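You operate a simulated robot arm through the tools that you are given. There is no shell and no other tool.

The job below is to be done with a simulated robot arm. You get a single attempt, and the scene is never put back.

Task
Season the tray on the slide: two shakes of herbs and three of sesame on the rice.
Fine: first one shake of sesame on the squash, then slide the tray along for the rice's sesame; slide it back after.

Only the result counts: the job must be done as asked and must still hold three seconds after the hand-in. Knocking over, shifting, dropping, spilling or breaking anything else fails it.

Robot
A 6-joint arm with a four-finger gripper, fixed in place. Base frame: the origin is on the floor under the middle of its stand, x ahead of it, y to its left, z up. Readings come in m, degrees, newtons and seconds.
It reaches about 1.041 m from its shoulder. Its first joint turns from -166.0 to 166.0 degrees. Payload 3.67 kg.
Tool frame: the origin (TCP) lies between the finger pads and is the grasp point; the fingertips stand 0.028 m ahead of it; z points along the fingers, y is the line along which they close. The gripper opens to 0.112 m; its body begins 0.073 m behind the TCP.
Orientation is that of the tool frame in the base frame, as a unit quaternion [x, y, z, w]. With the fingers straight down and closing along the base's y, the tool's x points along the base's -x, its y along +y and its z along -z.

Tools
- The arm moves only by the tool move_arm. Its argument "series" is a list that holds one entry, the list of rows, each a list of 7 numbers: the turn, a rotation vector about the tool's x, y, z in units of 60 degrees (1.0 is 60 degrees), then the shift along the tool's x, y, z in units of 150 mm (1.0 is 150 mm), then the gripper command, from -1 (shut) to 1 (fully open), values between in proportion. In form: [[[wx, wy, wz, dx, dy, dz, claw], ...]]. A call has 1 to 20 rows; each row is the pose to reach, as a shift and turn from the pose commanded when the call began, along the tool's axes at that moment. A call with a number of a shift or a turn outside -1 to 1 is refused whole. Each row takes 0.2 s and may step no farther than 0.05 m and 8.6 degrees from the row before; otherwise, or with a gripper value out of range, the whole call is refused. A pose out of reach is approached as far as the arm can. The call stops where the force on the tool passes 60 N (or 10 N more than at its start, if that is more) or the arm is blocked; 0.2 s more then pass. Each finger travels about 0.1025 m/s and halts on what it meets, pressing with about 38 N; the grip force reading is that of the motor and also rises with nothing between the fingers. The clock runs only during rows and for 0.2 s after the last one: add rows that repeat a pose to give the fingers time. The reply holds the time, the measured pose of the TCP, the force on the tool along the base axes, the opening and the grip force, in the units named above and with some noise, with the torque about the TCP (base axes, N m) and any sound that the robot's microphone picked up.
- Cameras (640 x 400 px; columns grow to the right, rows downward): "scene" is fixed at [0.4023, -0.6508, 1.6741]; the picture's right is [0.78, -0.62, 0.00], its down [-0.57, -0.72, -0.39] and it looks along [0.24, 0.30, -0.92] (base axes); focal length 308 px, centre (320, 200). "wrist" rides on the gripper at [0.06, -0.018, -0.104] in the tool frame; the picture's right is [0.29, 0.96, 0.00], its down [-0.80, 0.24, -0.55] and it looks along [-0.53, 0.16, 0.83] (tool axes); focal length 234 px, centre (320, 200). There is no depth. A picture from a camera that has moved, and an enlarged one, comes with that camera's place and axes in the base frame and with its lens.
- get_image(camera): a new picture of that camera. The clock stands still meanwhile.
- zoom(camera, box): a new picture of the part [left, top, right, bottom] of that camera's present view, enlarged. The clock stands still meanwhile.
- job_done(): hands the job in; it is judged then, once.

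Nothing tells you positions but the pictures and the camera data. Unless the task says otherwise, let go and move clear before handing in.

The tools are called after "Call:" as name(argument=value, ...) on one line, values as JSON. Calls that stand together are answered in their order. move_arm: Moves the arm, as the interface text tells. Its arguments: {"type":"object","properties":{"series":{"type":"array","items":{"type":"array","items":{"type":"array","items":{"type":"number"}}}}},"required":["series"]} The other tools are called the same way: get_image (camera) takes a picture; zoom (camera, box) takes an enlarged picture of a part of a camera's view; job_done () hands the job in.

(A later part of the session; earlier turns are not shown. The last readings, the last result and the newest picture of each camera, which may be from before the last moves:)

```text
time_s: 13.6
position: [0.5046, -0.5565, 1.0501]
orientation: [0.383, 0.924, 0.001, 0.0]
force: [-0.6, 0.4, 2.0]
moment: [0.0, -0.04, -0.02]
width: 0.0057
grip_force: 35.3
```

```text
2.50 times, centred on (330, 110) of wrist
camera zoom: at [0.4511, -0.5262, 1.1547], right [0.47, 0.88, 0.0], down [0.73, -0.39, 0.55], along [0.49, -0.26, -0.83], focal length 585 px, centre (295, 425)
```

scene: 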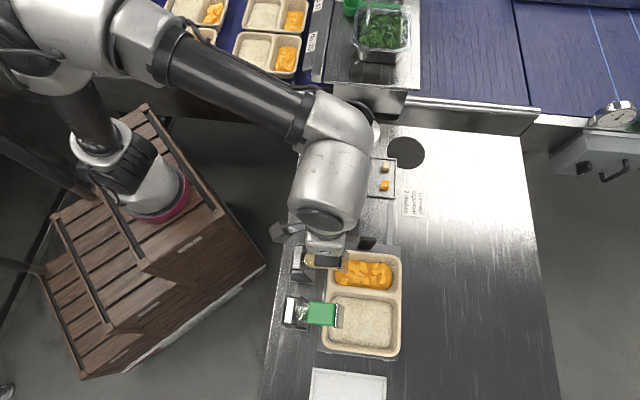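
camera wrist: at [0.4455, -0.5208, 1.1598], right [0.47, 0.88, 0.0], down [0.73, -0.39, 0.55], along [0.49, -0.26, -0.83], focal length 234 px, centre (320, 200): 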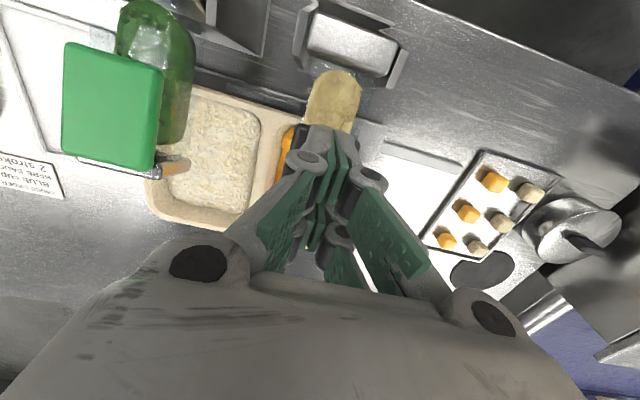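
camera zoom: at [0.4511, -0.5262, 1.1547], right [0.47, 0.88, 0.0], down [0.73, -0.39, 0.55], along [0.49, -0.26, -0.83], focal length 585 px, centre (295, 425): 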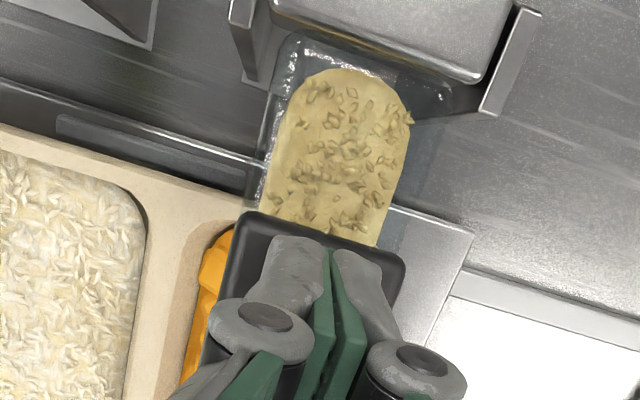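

The lever keeps tilting with about 2 N. I'll continue following the arc.

Call:
move_arm(series=[[[0, 0, 0, -0.015, 0, 0.02, -1], [0, 0, 0, -0.03, 0, 0.04, -1], [0, 0, 0, -0.03, 0, 0.04, -1]]])

Call:
zoom(camera="scene", box=[275, 235, 355, 285])

Call:
zoom(camera="wrist", box=[250, 30, 410, 190])

```text
time_s: 14.4
position: [0.5085, -0.5606, 1.0451]
orientation: [0.383, 0.924, 0.0, 0.0]
force: [-0.8, 0.7, 0.6]
moment: [-0.03, 0.01, 0.0]
width: 0.0059
grip_force: 35.4
```

```text
8.00 times, centred on (315, 260) of scene
camera zoom: at [0.4023, -0.6508, 1.6741], right [0.78, -0.62, 0.0], down [-0.57, -0.72, -0.39], along [0.24, 0.3, -0.92], focal length 2468 px, centre (360, -280)
```

zoom: 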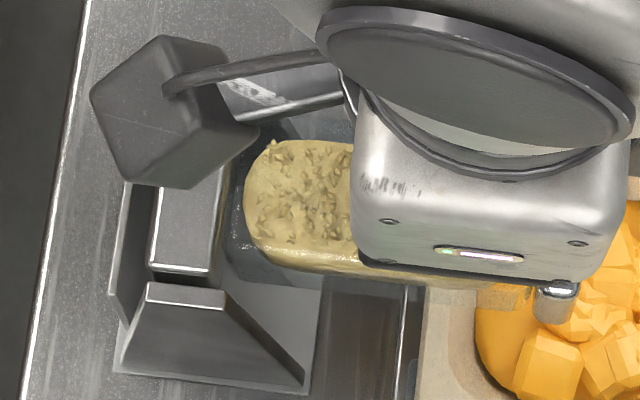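

```text
2.50 times, centred on (330, 110) of wrist
camera zoom: at [0.4547, -0.5297, 1.1489], right [0.47, 0.88, 0.0], down [0.73, -0.39, 0.55], along [0.49, -0.26, -0.83], focal length 585 px, centre (295, 425)
```

zoom: 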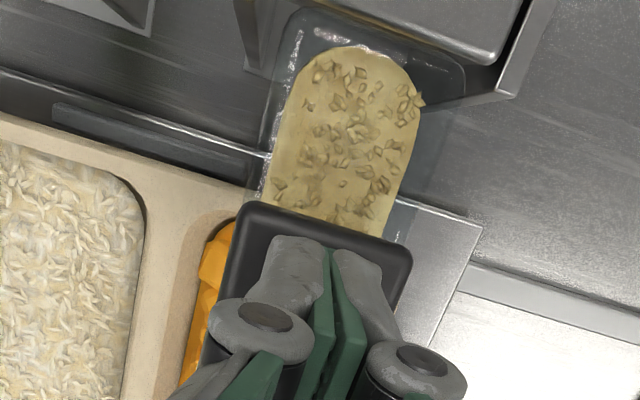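

Still moving with light force; no sound yet. I'll continue with a slightly larger step.

Call:
move_arm(series=[[[0, 0, 0, -0.013, 0, 0.025, -1], [0, 0, 0, -0.025, 0, 0.05, -1], [0, 0, 0, -0.025, 0, 0.05, -1]]])

Call:
zoom(camera="scene", box=[275, 235, 355, 285])

Call:
zoom(camera="wrist", box=[250, 30, 410, 190])

```text
time_s: 15.2
position: [0.5113, -0.5637, 1.0381]
orientation: [0.382, 0.924, -0.001, 0.0]
force: [3.4, -2.3, 5.3]
moment: [0.03, 0.03, -0.03]
width: 0.0061
grip_force: 36.0
```

```text
8.00 times, centred on (315, 260) of scene
camera zoom: at [0.4023, -0.6508, 1.6741], right [0.78, -0.62, 0.0], down [-0.57, -0.72, -0.39], along [0.24, 0.3, -0.92], focal length 2468 px, centre (360, -280)
```

zoom: 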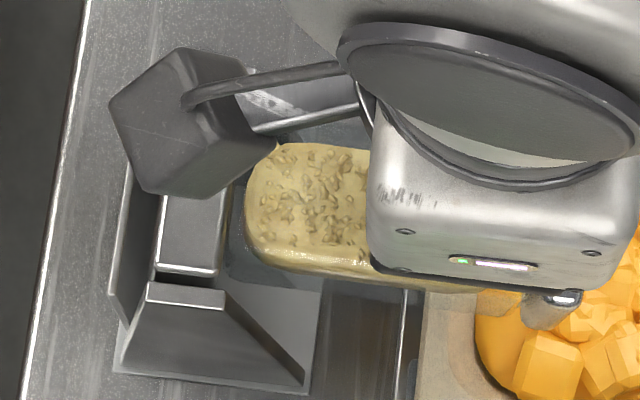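

```text
2.50 times, centred on (330, 110) of wrist
camera zoom: at [0.457, -0.5323, 1.1415], right [0.47, 0.88, 0.0], down [0.73, -0.39, 0.55], along [0.49, -0.26, -0.83], focal length 585 px, centre (295, 425)
```

zoom: 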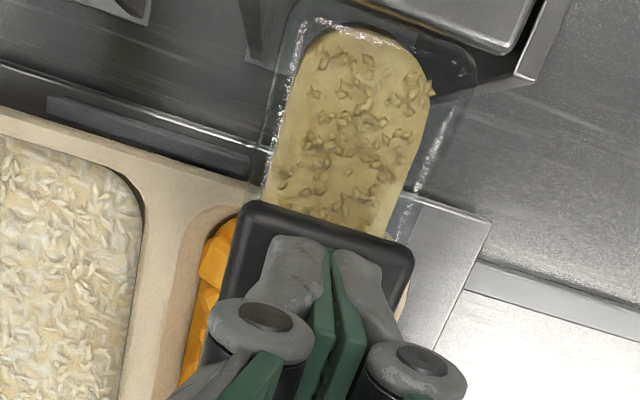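

Force has risen to about 6 N. I'll continue in smaller steps and listen for a click.

Call:
move_arm(series=[[[0, 0, 0, -0.01, 0, 0.013, -1], [0, 0, 0, -0.02, 0, 0.027, -1], [0, 0, 0, -0.02, 0, 0.027, -1]]])

Call:
zoom(camera="scene", box=[275, 235, 355, 285])

Call:
zoom(camera="wrist", box=[250, 30, 410, 190])

```text
time_s: 16.0
position: [0.5132, -0.5642, 1.0324]
orientation: [0.383, 0.924, 0.0, 0.0]
force: [-0.4, 1.1, 1.4]
moment: [0.06, 0.1, 0.0]
width: 0.0058
grip_force: 35.7
```

```text
8.00 times, centred on (315, 260) of scene
camera zoom: at [0.4023, -0.6508, 1.6741], right [0.78, -0.62, 0.0], down [-0.57, -0.72, -0.39], along [0.24, 0.3, -0.92], focal length 2468 px, centre (360, -280)
```

zoom: 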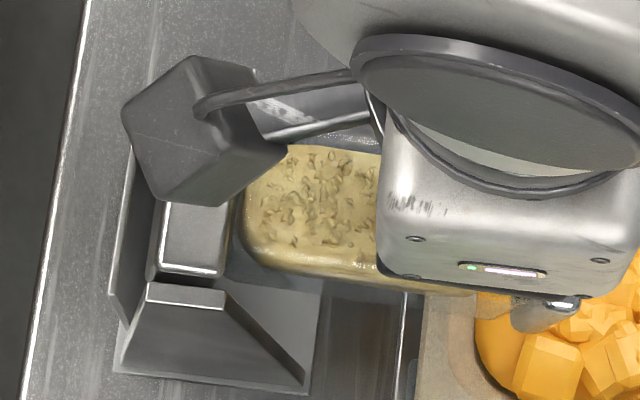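

```text
2.50 times, centred on (330, 110) of wrist
camera zoom: at [0.4583, -0.5341, 1.1372], right [0.47, 0.88, 0.0], down [0.73, -0.39, 0.55], along [0.49, -0.26, -0.83], focal length 585 px, centre (295, 425)
```

zoom: 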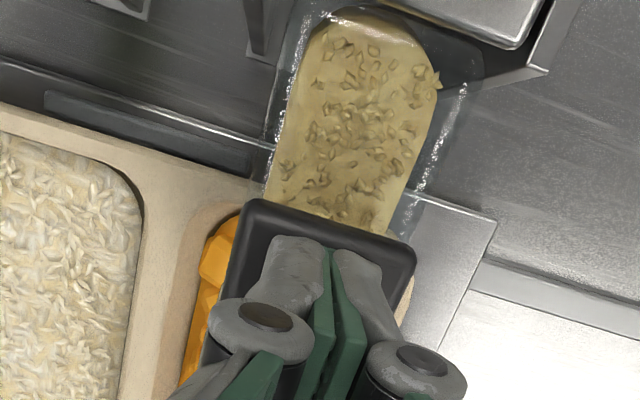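

The whole shaker is tilting about its block like a lever, still light. I'll continue down.

Call:
move_arm(series=[[[0, 0, 0, -0.008, 0, 0.02, -1], [0, 0, 0, -0.015, 0, 0.04, -1], [0, 0, 0, -0.015, 0, 0.04, -1]]])

Call:
zoom(camera="scene", box=[275, 235, 355, 285])

Call:
get_image(camera="wrist")

```text
time_s: 16.8
position: [0.5141, -0.5665, 1.0272]
orientation: [0.383, 0.924, -0.001, -0.001]
force: [-0.5, -3.0, 3.7]
moment: [0.03, 0.1, 0.04]
width: 0.006
grip_force: 35.6
```

```text
8.00 times, centred on (315, 260) of scene
camera zoom: at [0.4023, -0.6508, 1.6741], right [0.78, -0.62, 0.0], down [-0.57, -0.72, -0.39], along [0.24, 0.3, -0.92], focal length 2468 px, centre (360, -280)
```

zoom: 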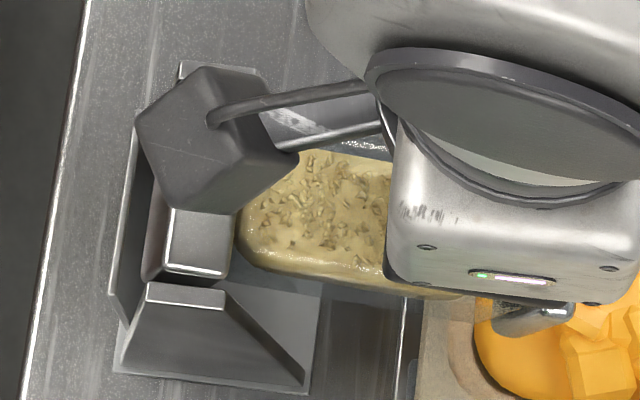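

```text
taken
camera wrist: at [0.4599, -0.536, 1.1306], right [0.47, 0.88, 0.0], down [0.73, -0.39, 0.55], along [0.49, -0.26, -0.83], focal length 234 px, centre (320, 200)
```

wrist: 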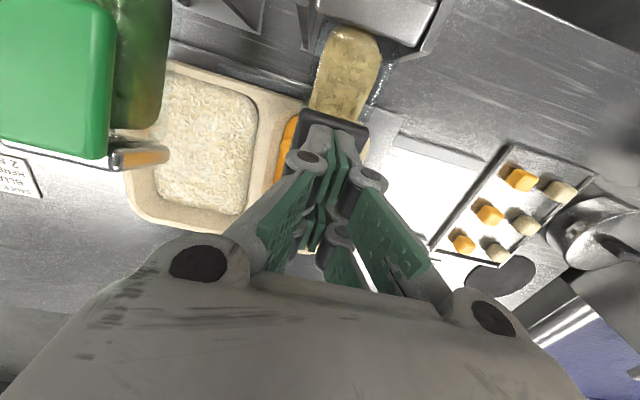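

The shaker is now tipped roughly 30-35° and nothing has fallen yet. I'll keep tilting it.

Call:
move_arm(series=[[[0, 0, 0, -0.004, 0, 0.02, -1], [0, 0, 0, -0.008, 0, 0.04, -1], [0, 0, 0, -0.008, 0, 0.04, -1]]])

Call:
zoom(camera="scene", box=[275, 235, 375, 300])

Call:
zoom(camera="wrist", box=[250, 0, 410, 190])

```text
time_s: 17.6
position: [0.5147, -0.5668, 1.0225]
orientation: [0.383, 0.924, -0.001, 0.001]
force: [-2.7, -0.4, 35.4]
moment: [0.59, 0.67, 0.01]
width: 0.0058
grip_force: 35.9
```

```text
6.15 times, centred on (325, 268) of scene
camera zoom: at [0.4023, -0.6508, 1.6741], right [0.78, -0.62, 0.0], down [-0.57, -0.72, -0.39], along [0.24, 0.3, -0.92], focal length 1898 px, centre (289, -215)
```

zoom: 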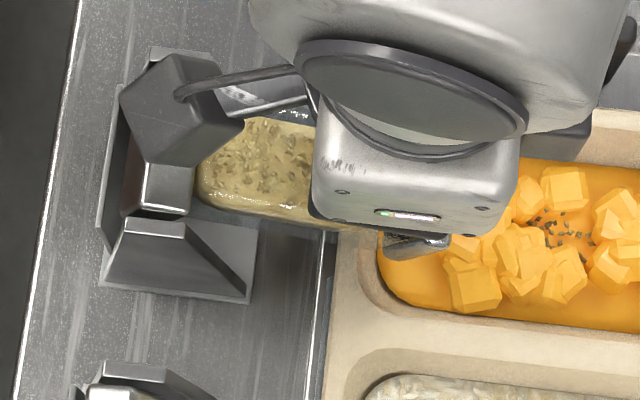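

```text
2.11 times, centred on (330, 95) of wrist
camera zoom: at [0.4604, -0.5363, 1.127], right [0.47, 0.88, 0.0], down [0.73, -0.39, 0.56], along [0.49, -0.27, -0.83], focal length 493 px, centre (299, 421)
```

zoom: 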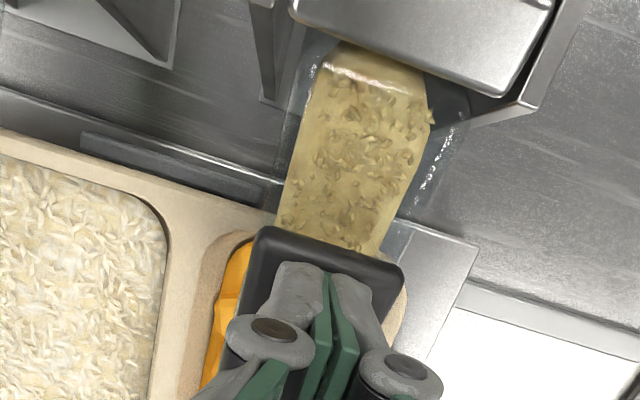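

One shake has registered: specks landed on the squash and the lever hit its stop at about 35 N. I'll release by retracing the arc smoothly upward so the lever returns without snapping.

Call:
move_arm(series=[[[0, 0, 0, 0.008, 0, -0.04, -1], [0, 0, 0, 0.023, 0, -0.08, -1], [0, 0, 0, 0.043, 0, -0.107, -1], [0, 0, 0, 0.068, 0, -0.157, -1], [0, 0, 0, 0.098, 0, -0.197, -1], [0, 0, 0, 0.153, 0, -0.23, -1], [0, 0, 0, 0.153, 0, -0.31, -1], [0, 0, 0, 0.153, 0, -0.4, -1], [0, 0, 0, 0.153, 0, -0.5, -1], [0, 0, 0, 0.153, 0, -0.5, -1]]])

Call:
zoom(camera="scene", box=[275, 235, 435, 335])

Call:
zoom(camera="scene", box=[330, 245, 410, 300])

Call:
zoom(camera="wrist", box=[250, 30, 410, 190])

```text
time_s: 19.8
position: [0.4976, -0.5507, 1.0945]
orientation: [0.383, 0.924, 0.0, 0.0]
force: [0.3, -0.5, 0.1]
moment: [0.02, -0.01, 0.02]
width: 0.0
grip_force: 35.2
```

```text
4.00 times, centred on (355, 285) of scene
camera zoom: at [0.4023, -0.6508, 1.6741], right [0.78, -0.62, 0.0], down [-0.57, -0.72, -0.39], along [0.24, 0.3, -0.92], focal length 1234 px, centre (180, -140)
```

zoom: 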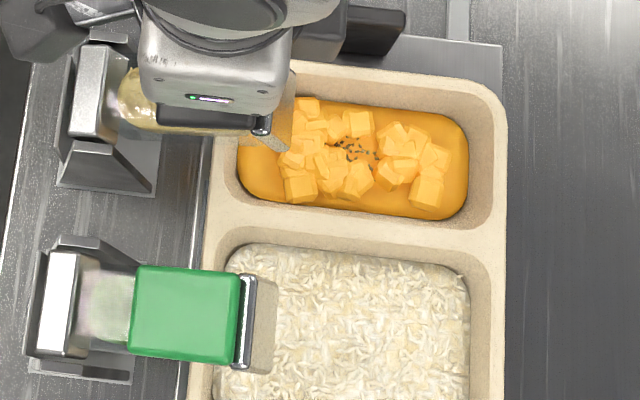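

```text
7.27 times, centred on (370, 272) of scene
camera zoom: at [0.4023, -0.6508, 1.6741], right [0.78, -0.62, 0.0], down [-0.57, -0.72, -0.39], along [0.24, 0.3, -0.92], focal length 2243 px, centre (-44, -327)
```

zoom: 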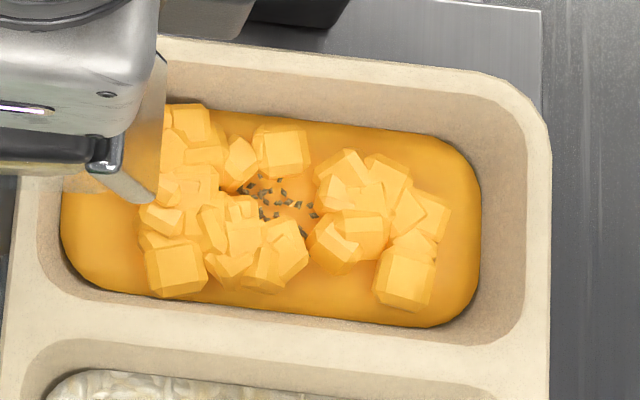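

```text
2.50 times, centred on (330, 110) of wrist
camera zoom: at [0.4447, -0.5204, 1.1995], right [0.47, 0.88, 0.0], down [0.73, -0.39, 0.55], along [0.49, -0.26, -0.83], focal length 585 px, centre (295, 425)
```

zoom: 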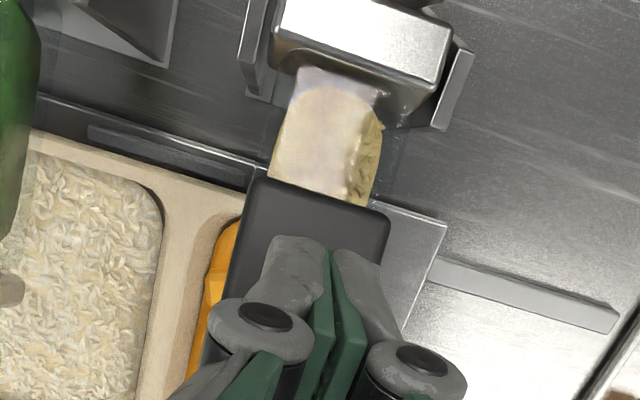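

The sesame lever sprang back and the squash has one patch of specks. I'll look closer at the specks and labels to be sure which seasoning it is.

Call:
zoom(camera="scene", box=[350, 255, 390, 285])

Call:
zoom(camera="wrist", box=[200, 0, 460, 80])

```text
13.33 times, centred on (370, 270) of scene
camera zoom: at [0.4023, -0.6508, 1.6741], right [0.78, -0.62, 0.0], down [-0.57, -0.72, -0.39], along [0.24, 0.3, -0.92], focal length 4113 px, centre (-347, -733)
```

zoom: 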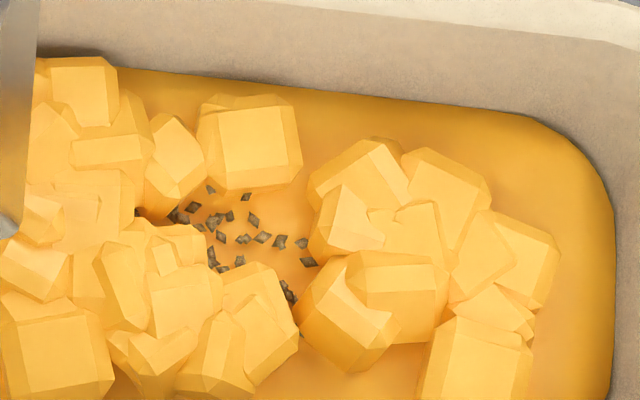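

```text
2.46 times, centred on (330, 40) of wrist
camera zoom: at [0.4447, -0.5204, 1.1995], right [0.47, 0.88, 0.0], down [0.73, -0.39, 0.55], along [0.49, -0.26, -0.83], focal length 576 px, centre (295, 594)
```

zoom: 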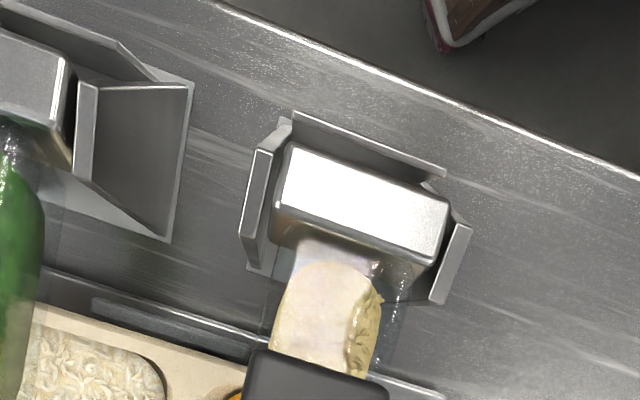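

The specks came from the sesame dispenser, so the squash has its single shake. Next I'll rise slightly and go along to the herb pad for two presses on the rice.

Call:
move_arm(series=[[[0, 0, 0, 0, 0, -0.17, -1], [0, 0, 0, 0, -0.25, -0.17, -1], [0, 0, 0, 0, -0.5, -0.17, -1], [0, 0, 0, 0, -0.765, -0.17, -1], [0, 0, 0, 0, -0.765, 0.03, -1], [0, 0, 0, 0, -0.765, 0.1, -1], [0, 0, 0, 0, -0.765, 0.1, -1]]])

Call:
zoom(camera="wrist", box=[270, 60, 390, 180])

Call:
get_image(camera="wrist")

Call:
get_image(camera="scene")

```text
time_s: 21.4
position: [0.4181, -0.6305, 1.0814]
orientation: [0.384, 0.923, 0.0, 0.001]
force: [0.4, -0.3, 0.1]
moment: [0.0, 0.02, -0.01]
width: 0.0
grip_force: 35.2
```

```text
3.33 times, centred on (330, 120) of wrist
camera zoom: at [0.3631, -0.6004, 1.1851], right [0.47, 0.88, 0.0], down [0.73, -0.39, 0.55], along [0.49, -0.26, -0.83], focal length 781 px, centre (287, 467)
```

zoom: 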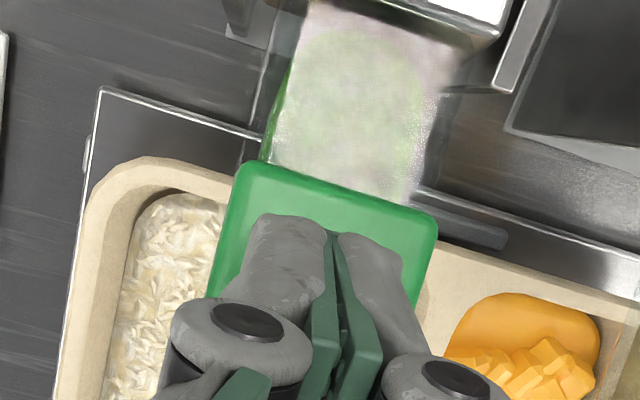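

```text
taken
camera wrist: at [0.3631, -0.6004, 1.1851], right [0.47, 0.88, 0.0], down [0.73, -0.39, 0.55], along [0.49, -0.26, -0.83], focal length 234 px, centre (320, 200)
```

wrist: 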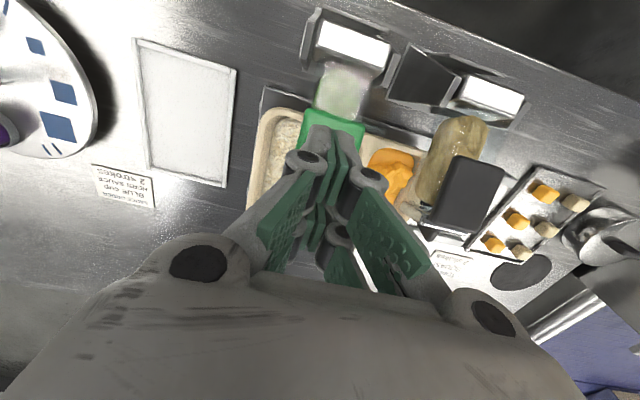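

```text
taken
```

scene: 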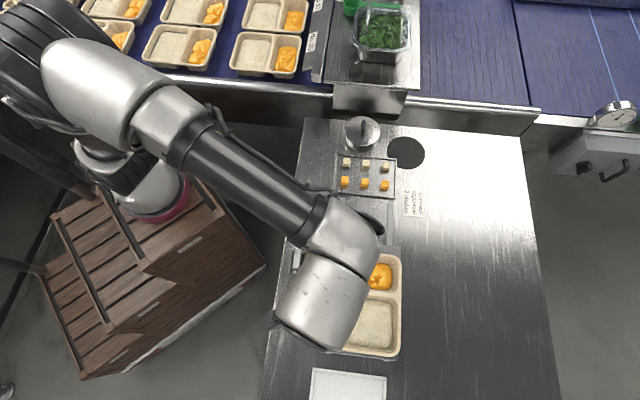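

The fingers sit well centred over the green herb pad. I'll press the same way, following the arc that worked on the sesame, stopping just short of the end stop.

Call:
move_arm(series=[[[0, 0, 0, 0, 0, 0.089, -1], [0, 0, 0, -0.027, 0, 0.143, -1], [0, 0, 0, -0.06, 0, 0.196, -1], [0, 0, 0, -0.087, 0, 0.236, -1], [0, 0, 0, -0.11, 0, 0.289, -1], [0, 0, 0, -0.13, 0, 0.316, -1], [0, 0, 0, -0.145, 0, 0.356, -1], [0, 0, 0, -0.15, 0, 0.37, -1], [0, 0, 0, -0.15, 0, 0.37, -1]]])

Call:
zoom(camera="scene", box=[300, 270, 420, 365])

Call:
zoom(camera="wrist", box=[230, 0, 410, 190])

```text
time_s: 23.4
position: [0.4346, -0.6472, 1.0271]
orientation: [0.382, 0.924, 0.0, 0.001]
force: [-0.5, -0.3, 3.5]
moment: [0.03, 0.1, -0.03]
width: 0.0061
grip_force: 36.0
```

```text
4.21 times, centred on (360, 318) of scene
camera zoom: at [0.4023, -0.6508, 1.6741], right [0.78, -0.62, 0.0], down [-0.57, -0.72, -0.39], along [0.24, 0.3, -0.92], focal length 1299 px, centre (152, -295)
```

zoom: 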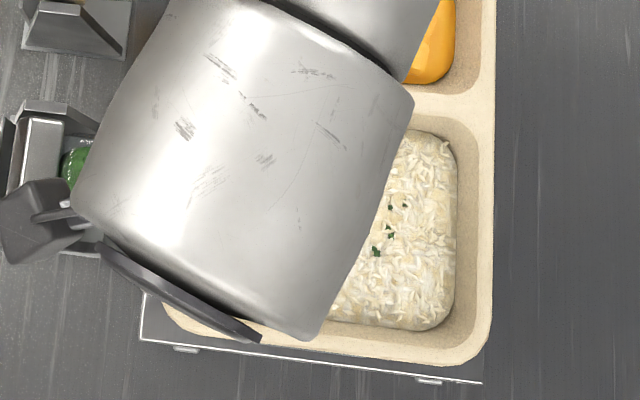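

```text
2.11 times, centred on (320, 95) of wrist
camera zoom: at [0.3803, -0.617, 1.1299], right [0.47, 0.88, 0.0], down [0.73, -0.39, 0.55], along [0.49, -0.26, -0.83], focal length 493 px, centre (320, 421)
```

zoom: 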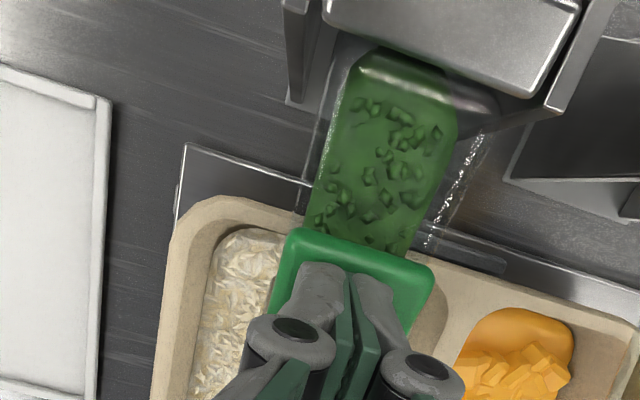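

Herb flecks have landed on the rice, so the first herb shake registered. I'll release along the same arc and count what landed.

Call:
move_arm(series=[[[0, 0, 0, 0.005, 0, -0.02, -1], [0, 0, 0, 0.02, 0, -0.054, -1], [0, 0, 0, 0.04, 0, -0.081, -1], [0, 0, 0, 0.063, 0, -0.134, -1], [0, 0, 0, 0.09, 0, -0.174, -1], [0, 0, 0, 0.123, 0, -0.227, -1], [0, 0, 0, 0.15, 0, -0.3, -1], [0, 0, 0, 0.15, 0, -0.4, -1], [0, 0, 0, 0.15, 0, -0.45, -1], [0, 0, 0, 0.15, 0, -0.45, -1]]])

Call:
zoom(camera="scene", box=[300, 270, 420, 365])

Call:
zoom(camera="wrist", box=[230, 30, 410, 190])

```text
time_s: 25.6
position: [0.4189, -0.6322, 1.0937]
orientation: [0.382, 0.924, 0.001, 0.0]
force: [-1.0, -0.8, 0.2]
moment: [-0.02, 0.01, 0.01]
width: 0.0
grip_force: 36.0
```

```text
4.21 times, centred on (360, 318) of scene
camera zoom: at [0.4023, -0.6508, 1.6741], right [0.78, -0.62, 0.0], down [-0.57, -0.72, -0.39], along [0.24, 0.3, -0.92], focal length 1299 px, centre (152, -295)
```

zoom: 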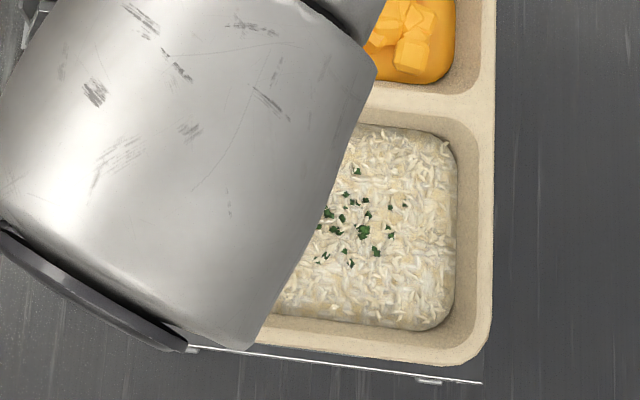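

```text
2.50 times, centred on (320, 110) of wrist
camera zoom: at [0.3643, -0.6017, 1.1967], right [0.47, 0.88, 0.0], down [0.73, -0.39, 0.55], along [0.49, -0.26, -0.83], focal length 585 px, centre (320, 425)
```

zoom: 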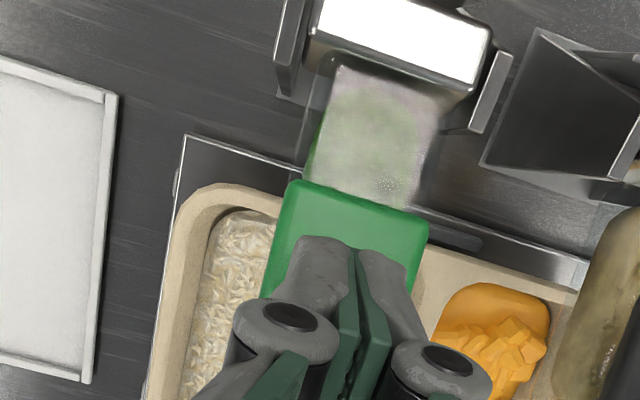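

One herb shake (around 18 flecks) is on the rice and the lever is back up. Now the second herb press, identical to the first.

Call:
move_arm(series=[[[0, 0, 0, 0, 0, 0.085, -1], [0, 0, 0, 0, 0, 0.171, -1], [0, 0, 0, -0.027, 0, 0.225, -1], [0, 0, 0, -0.06, 0, 0.278, -1], [0, 0, 0, -0.087, 0, 0.318, -1], [0, 0, 0, -0.11, 0, 0.371, -1], [0, 0, 0, -0.13, 0, 0.398, -1], [0, 0, 0, -0.145, 0, 0.438, -1], [0, 0, 0, -0.15, 0, 0.452, -1], [0, 0, 0, -0.15, 0, 0.452, -1]]])

Call:
zoom(camera="scene", box=[300, 270, 420, 365])

```text
time_s: 27.8
position: [0.4345, -0.648, 1.0259]
orientation: [0.383, 0.924, -0.001, 0.0]
force: [-0.3, -1.4, 4.0]
moment: [0.01, 0.09, 0.02]
width: 0.0063
grip_force: 36.0
```

```text
4.21 times, centred on (360, 318) of scene
camera zoom: at [0.4023, -0.6508, 1.6741], right [0.78, -0.62, 0.0], down [-0.57, -0.72, -0.39], along [0.24, 0.3, -0.92], focal length 1299 px, centre (152, -295)
```

zoom: 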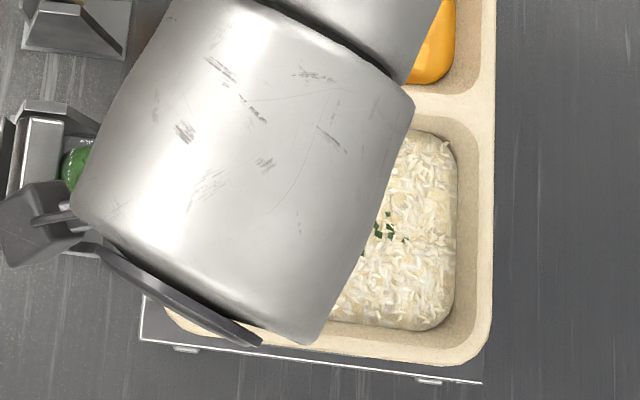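

The fleck pattern has changed, indicating a second release. I'll let the lever back up and check.

Call:
move_arm(series=[[[0, 0, 0, 0.005, 0, -0.02, -1], [0, 0, 0, 0.02, 0, -0.054, -1], [0, 0, 0, 0.04, 0, -0.081, -1], [0, 0, 0, 0.063, 0, -0.134, -1], [0, 0, 0, 0.09, 0, -0.174, -1], [0, 0, 0, 0.123, 0, -0.227, -1], [0, 0, 0, 0.15, 0, -0.3, -1], [0, 0, 0, 0.15, 0, -0.4, -1], [0, 0, 0, 0.15, 0, -0.5, -1], [0, 0, 0, 0.15, 0, -0.6, -1], [0, 0, 0, 0.15, 0, -0.6, -1]]])

Call:
zoom(camera="scene", box=[300, 270, 420, 365])

Call:
zoom(camera="wrist", box=[230, 30, 410, 190])

```text
time_s: 30.2
position: [0.4173, -0.6326, 1.115]
orientation: [0.382, 0.924, 0.0, 0.0]
force: [-0.3, 0.1, -0.8]
moment: [0.02, -0.01, 0.02]
width: 0.0
grip_force: 35.2
```

```text
4.21 times, centred on (360, 318) of scene
camera zoom: at [0.4023, -0.6508, 1.6741], right [0.78, -0.62, 0.0], down [-0.57, -0.72, -0.39], along [0.24, 0.3, -0.92], focal length 1299 px, centre (152, -295)
```

zoom: 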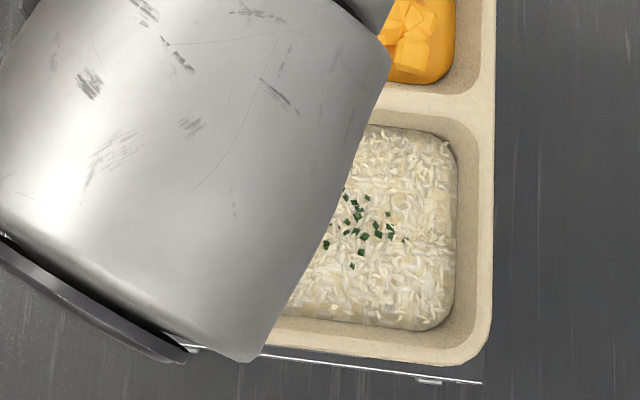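

```text
2.50 times, centred on (320, 110) of wrist
camera zoom: at [0.3636, -0.6021, 1.2194], right [0.47, 0.88, 0.0], down [0.73, -0.39, 0.55], along [0.49, -0.26, -0.83], focal length 585 px, centre (320, 425)
```

zoom: 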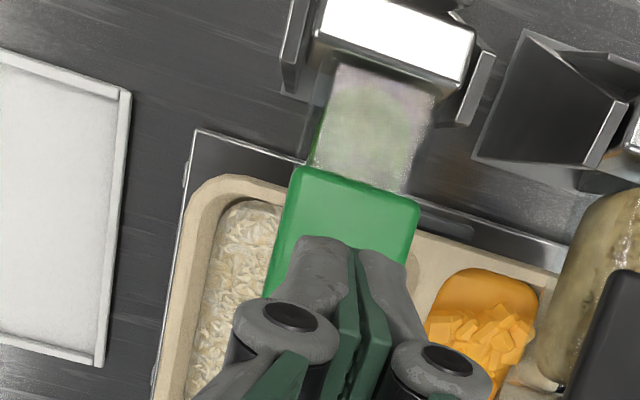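

Two herb shakes done (the display seems to redraw the flecks each time), and the herb lever is back up. Next I'll go up and over toward the slide's black handle and look at it from closer.

Call:
move_arm(series=[[[0, 0, 0, 0, 0, -0.2, -1], [0, 0, 0, -0.1, 0.25, -0.3, -1], [0, 0, 0, -0.2, 0.5, -0.3, -1], [0, 0, 0, -0.3, 0.75, -0.3, -1], [0, 0, 0, -0.4, 0.95, -0.3, -1], [0, 0, 0, -0.4, 0.95, -0.3, -1]]])

Call:
get_image(camera="wrist")

Call:
get_image(camera="scene")

```text
time_s: 31.6
position: [0.5628, -0.5733, 1.1604]
orientation: [0.382, 0.924, 0.0, 0.0]
force: [-0.6, 0.3, 0.0]
moment: [-0.03, -0.01, 0.03]
width: 0.0
grip_force: 35.3
```

```text
taken
camera wrist: at [0.5091, -0.5434, 1.2648], right [0.47, 0.88, 0.0], down [0.73, -0.39, 0.55], along [0.49, -0.26, -0.83], focal length 234 px, centre (320, 200)
```

wrist: 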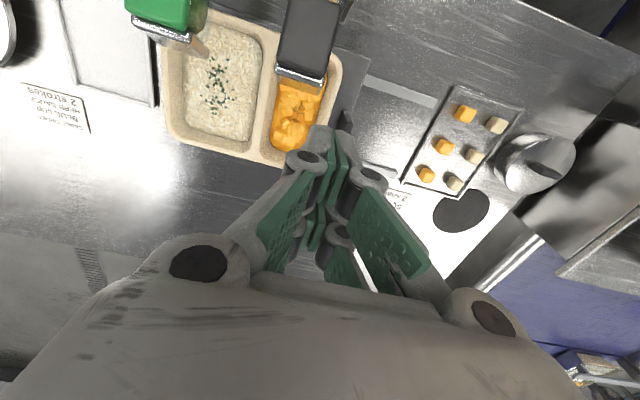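

```text
taken
```

scene: 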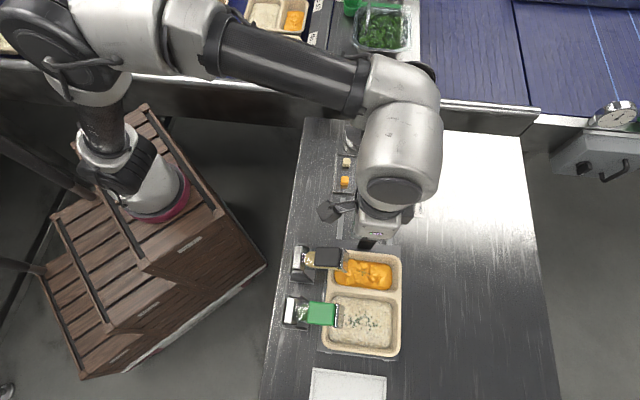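

Call:
zoom(camera="wrist", box=[150, 0, 370, 190])

Call:
zoom(camera="scene", box=[320, 280, 410, 360])

Call:
zoom(camera="scene", box=[320, 215, 420, 285])

Call:
zoom(camera="wrist", box=[310, 50, 410, 200])

```text
2.11 times, centred on (260, 95) of wrist
camera zoom: at [0.5091, -0.5434, 1.2648], right [0.47, 0.88, 0.0], down [0.73, -0.39, 0.55], along [0.49, -0.26, -0.83], focal length 493 px, centre (446, 421)
```

zoom: 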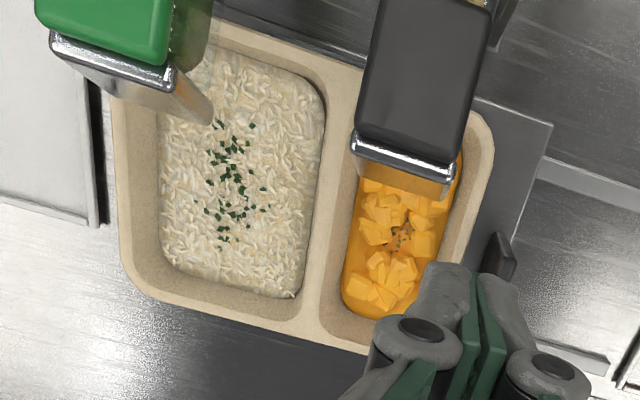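

```text
5.00 times, centred on (365, 320) of scene
camera zoom: at [0.4023, -0.6508, 1.6741], right [0.78, -0.62, 0.0], down [-0.57, -0.72, -0.39], along [0.24, 0.3, -0.92], focal length 1542 px, centre (95, -400)
```

zoom: 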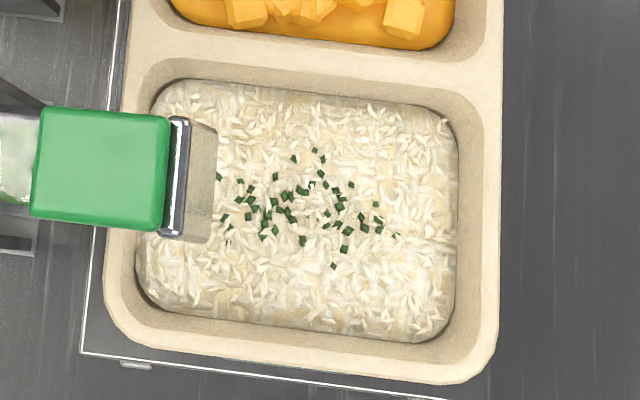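

```text
5.71 times, centred on (370, 250) of scene
camera zoom: at [0.4023, -0.6508, 1.6741], right [0.78, -0.62, 0.0], down [-0.57, -0.72, -0.39], along [0.24, 0.3, -0.92], focal length 1763 px, centre (34, -86)
```

zoom: 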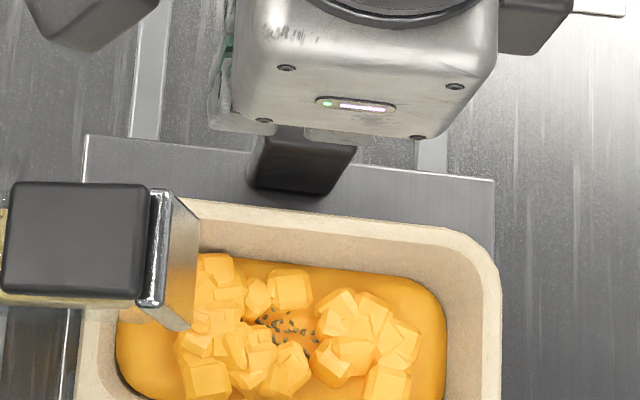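

```text
2.67 times, centred on (360, 125) of wrist
camera zoom: at [0.5091, -0.5434, 1.2648], right [0.47, 0.88, 0.0], down [0.73, -0.39, 0.55], along [0.49, -0.26, -0.83], focal length 624 px, centre (213, 400)
```

zoom: 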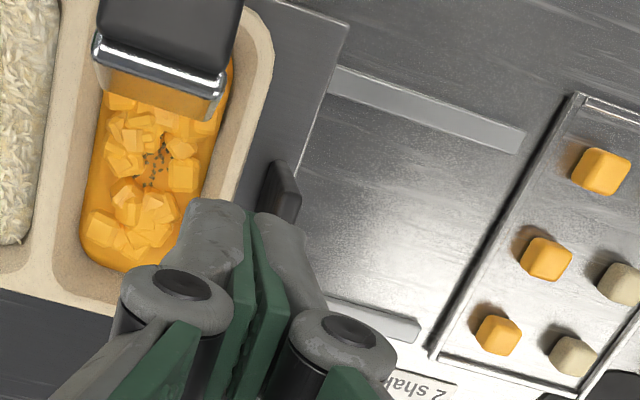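

Rice now shows the herb flecks from both shakes. I'll move above the handle with the gripper half open to see it between the fingers.

Call:
move_arm(series=[[[0, 0, 0, -0.07, 0.1, 0.0, -0.5], [0, 0, 0, -0.14, 0.2, 0.0, 0], [0, 0, 0, -0.207, 0.302, 0.1, 0.25], [0, 0, 0, -0.207, 0.302, 0.3, 0.25], [0, 0, 0, -0.207, 0.302, 0.3, 0.25]]])

Call:
get_image(camera="wrist")

Call:
zoom(camera="wrist", box=[250, 50, 400, 200])

Call:
zoom(camera="scene", box=[310, 180, 430, 290])

```text
time_s: 32.8
position: [0.6144, -0.5635, 1.117]
orientation: [0.383, 0.924, 0.0, 0.0]
force: [1.0, 0.5, 1.0]
moment: [0.0, -0.04, -0.02]
width: 0.07
grip_force: 0.1
```

```text
taken
camera wrist: at [0.561, -0.533, 1.221], right [0.47, 0.88, 0.0], down [0.73, -0.39, 0.55], along [0.49, -0.26, -0.83], focal length 234 px, centre (320, 200)
```

wrist: 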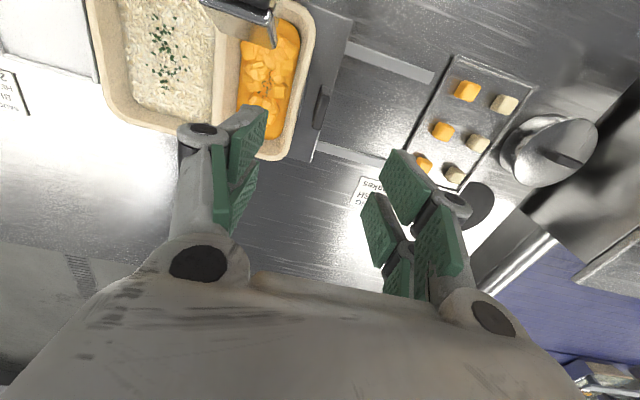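

```text
2.67 times, centred on (325, 125) of wrist
camera zoom: at [0.561, -0.533, 1.221], right [0.47, 0.88, 0.0], down [0.73, -0.39, 0.55], along [0.49, -0.26, -0.83], focal length 624 px, centre (307, 400)
```

zoom: 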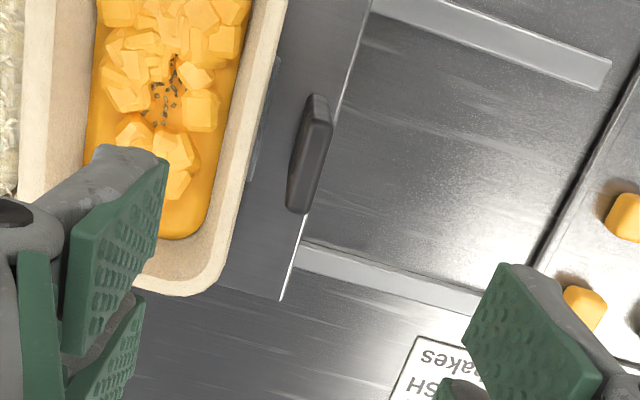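

```text
3.64 times, centred on (370, 235) of scene
camera zoom: at [0.4023, -0.6508, 1.6741], right [0.78, -0.62, 0.0], down [-0.57, -0.72, -0.39], along [0.24, 0.3, -0.92], focal length 1122 px, centre (138, 73)
```

zoom: 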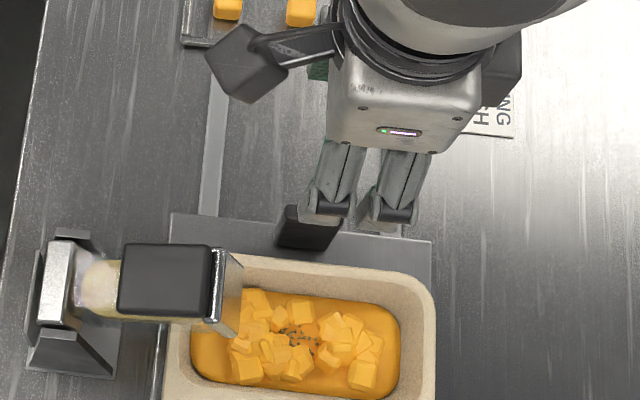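

The handle is between the fingers, its top near (0.620, -0.565, 0.94), and the tray rim next to it is at about 0.89, so a high grip is safe. I'll lean the gripper 15° away from the sesame dispenser for clearance and come down to just above the handle.

Call:
move_arm(series=[[[0, 0.083, 0, -0.033, 0.023, 0.1, -0.107], [0, 0.167, 0, -0.033, 0.023, 0.3, -0.107], [0, 0.25, 0, -0.033, 0.023, 0.5, -0.107], [0, 0.25, 0, -0.033, 0.023, 0.7, -0.107], [0, 0.25, 0, -0.033, 0.023, 0.76, -0.107], [0, 0.25, 0, -0.033, 0.023, 0.76, -0.107]]])

Call:
get_image(camera="wrist")

Call:
zoom(camera="wrist", box=[230, 40, 410, 220])

Call:
zoom(camera="scene", box=[290, 190, 430, 290])

```text
time_s: 34.2
position: [0.6207, -0.5641, 1.0001]
orientation: [0.379, 0.916, 0.049, -0.12]
force: [-0.6, 0.2, -0.5]
moment: [-0.01, 0.01, -0.01]
width: 0.0501
grip_force: 0.0
```

```text
taken
camera wrist: at [0.5871, -0.5536, 1.1158], right [0.48, 0.87, 0.07], down [0.82, -0.48, 0.33], along [0.32, -0.1, -0.94], focal length 234 px, centre (320, 200)
```

wrist: 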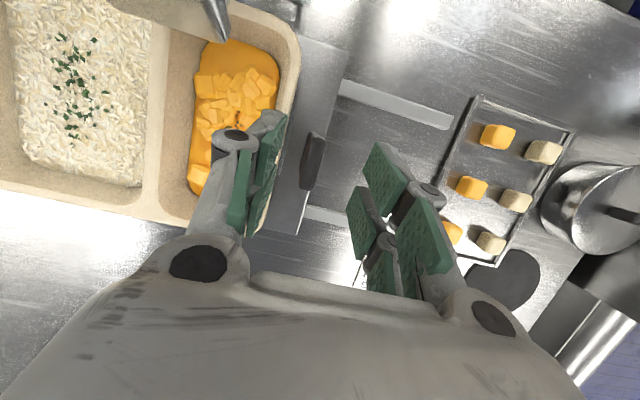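

```text
2.22 times, centred on (320, 130) of wrist
camera zoom: at [0.5871, -0.5536, 1.1158], right [0.48, 0.87, 0.07], down [0.82, -0.48, 0.33], along [0.32, -0.1, -0.94], focal length 520 px, centre (320, 356)
```

zoom: 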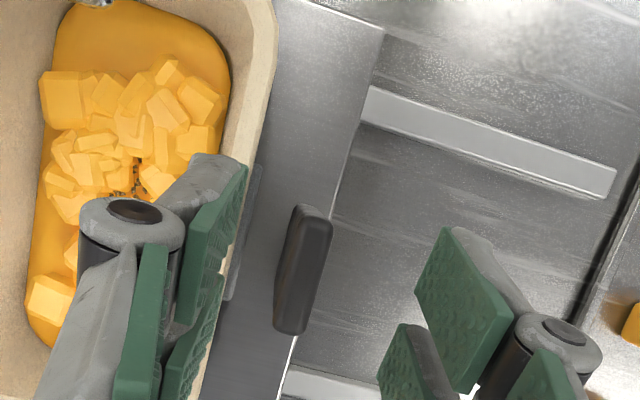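

```text
4.00 times, centred on (360, 240) of scene
camera zoom: at [0.4023, -0.6508, 1.6741], right [0.78, -0.62, 0.0], down [-0.57, -0.72, -0.39], along [0.24, 0.3, -0.92], focal length 1234 px, centre (160, 40)
```

zoom: 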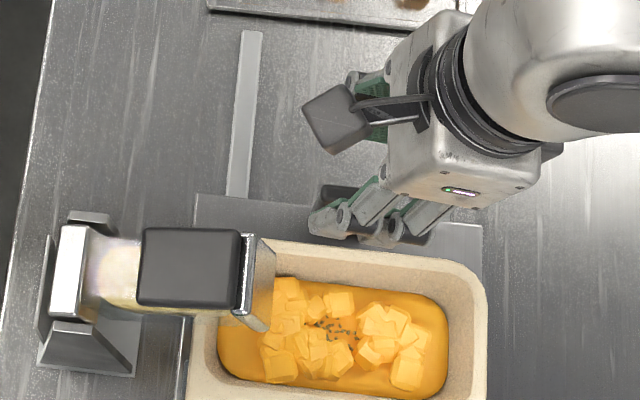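

The gripper straddles the handle with good clearance from the sesame dispenser. I'll lower straight down about 5 cm around the handle top.

Call:
move_arm(series=[[[0, 0, 0, -0.03, -0.01, 0.11, -0.107], [0, 0, 0, -0.06, -0.01, 0.22, -0.107], [0, 0, 0, -0.09, -0.01, 0.335, -0.107], [0, 0, 0, -0.09, -0.01, 0.335, -0.107]]])

Call:
zoom(camera="wrist", box=[230, 40, 410, 220])

Call:
zoom(camera="scene", box=[290, 190, 430, 290])

```text
time_s: 35.2
position: [0.6196, -0.5653, 0.9504]
orientation: [0.379, 0.916, 0.048, -0.12]
force: [-1.9, -1.5, 9.4]
moment: [-0.37, 0.14, 0.01]
width: 0.054
grip_force: 1.6
```

```text
2.22 times, centred on (320, 130) of wrist
camera zoom: at [0.5867, -0.5552, 1.0659], right [0.48, 0.87, 0.07], down [0.82, -0.48, 0.33], along [0.32, -0.1, -0.94], focal length 520 px, centre (320, 356)
```

zoom: 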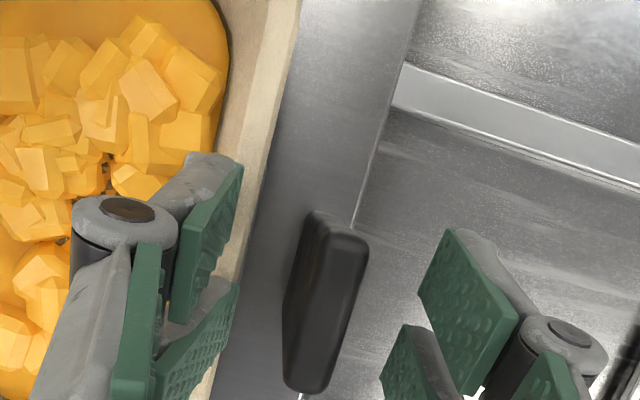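

```text
4.00 times, centred on (360, 240) of scene
camera zoom: at [0.4023, -0.6508, 1.6741], right [0.78, -0.62, 0.0], down [-0.57, -0.72, -0.39], along [0.24, 0.3, -0.92], focal length 1234 px, centre (160, 40)
```

zoom: 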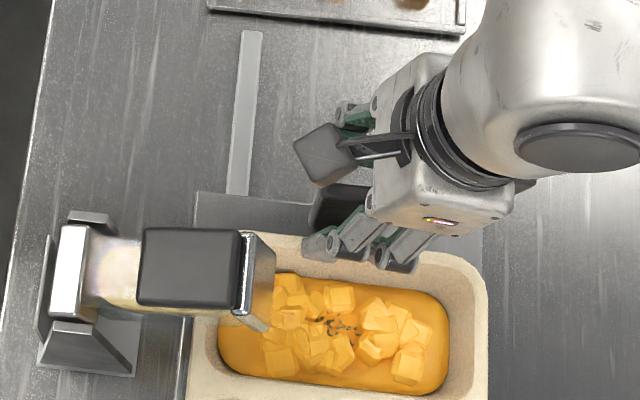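

A finger has touched the tray rim lightly (about 9 N), so the rim is higher than I judged; the handle top also works out higher, near 0.96. I'll raise 10 mm straight away and grip higher up.

Call:
move_arm(series=[[[0, 0, 0, 0.02, 0, -0.075, -0.107], [0, 0, 0, 0.02, 0, -0.075, -0.107]]])

Call:
zoom(camera="wrist", box=[230, 40, 410, 220])

Call:
zoom(camera="scene", box=[300, 230, 420, 370])

```text
time_s: 35.8
position: [0.6208, -0.565, 0.9612]
orientation: [0.38, 0.916, 0.05, -0.12]
force: [-0.7, -0.2, 0.0]
moment: [-0.01, 0.02, -0.02]
width: 0.0501
grip_force: 0.1
```

```text
2.22 times, centred on (320, 130) of wrist
camera zoom: at [0.5875, -0.5548, 1.0766], right [0.48, 0.87, 0.07], down [0.82, -0.48, 0.33], along [0.32, -0.1, -0.94], focal length 520 px, centre (320, 356)
```

zoom: 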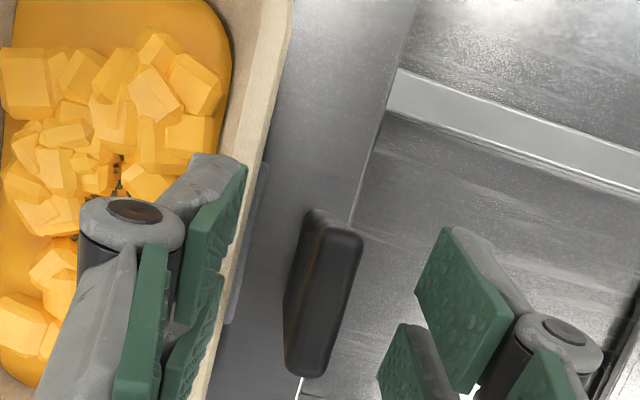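

```text
2.86 times, centred on (360, 300) of scene
camera zoom: at [0.4023, -0.6508, 1.6741], right [0.78, -0.62, 0.0], down [-0.57, -0.72, -0.39], along [0.24, 0.3, -0.92], focal length 881 px, centre (206, -86)
```

zoom: 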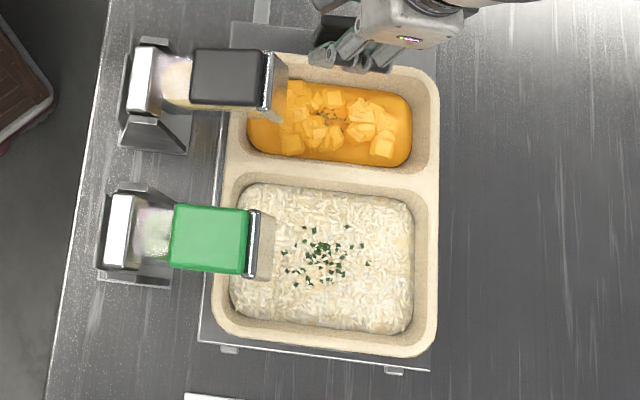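

Clear again and nothing has shifted. Now I'll close the fingers on the handle.

Call:
move_arm(series=[[[0, 0, 0, 0, 0, 0, -0.4], [0, 0, 0, 0, 0, 0, -0.7], [0, 0, 0, 0, 0, 0, -1], [0, 0, 0, 0, 0, 0, -1], [0, 0, 0, 0, 0, 0, -1]]])

Call:
zoom(camera="wrist", box=[230, 40, 410, 220])

Call:
zoom(camera="scene", box=[290, 190, 430, 290])

```text
time_s: 37.0
position: [0.6201, -0.565, 0.9615]
orientation: [0.379, 0.916, 0.05, -0.121]
force: [-1.8, 0.8, -1.2]
moment: [0.04, 0.01, 0.09]
width: 0.0119
grip_force: 45.2
```

```text
2.22 times, centred on (320, 130) of wrist
camera zoom: at [0.5874, -0.5549, 1.0768], right [0.48, 0.87, 0.07], down [0.82, -0.48, 0.33], along [0.32, -0.1, -0.94], focal length 520 px, centre (320, 356)
```

zoom: 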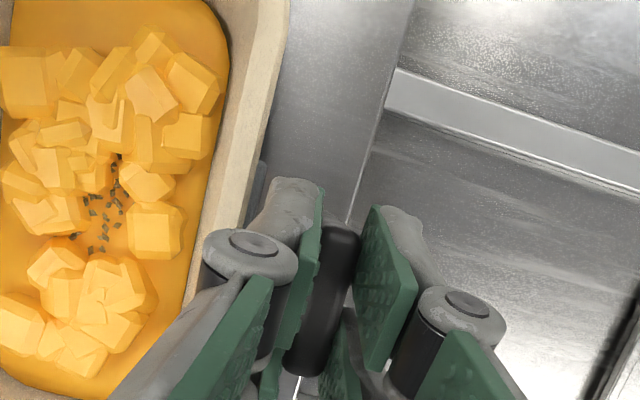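

```text
4.00 times, centred on (360, 240) of scene
camera zoom: at [0.4023, -0.6508, 1.6741], right [0.78, -0.62, 0.0], down [-0.57, -0.72, -0.39], along [0.24, 0.3, -0.92], focal length 1234 px, centre (160, 40)
```

zoom: 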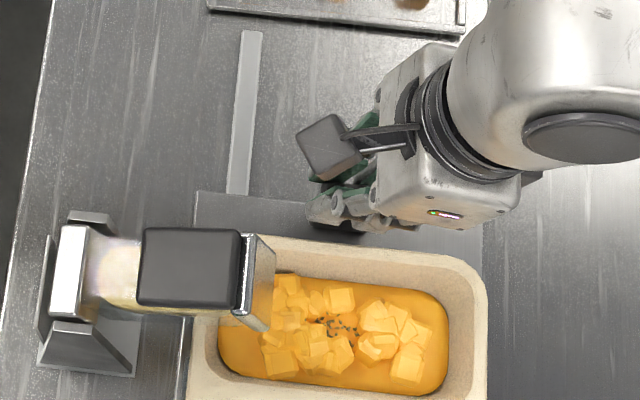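

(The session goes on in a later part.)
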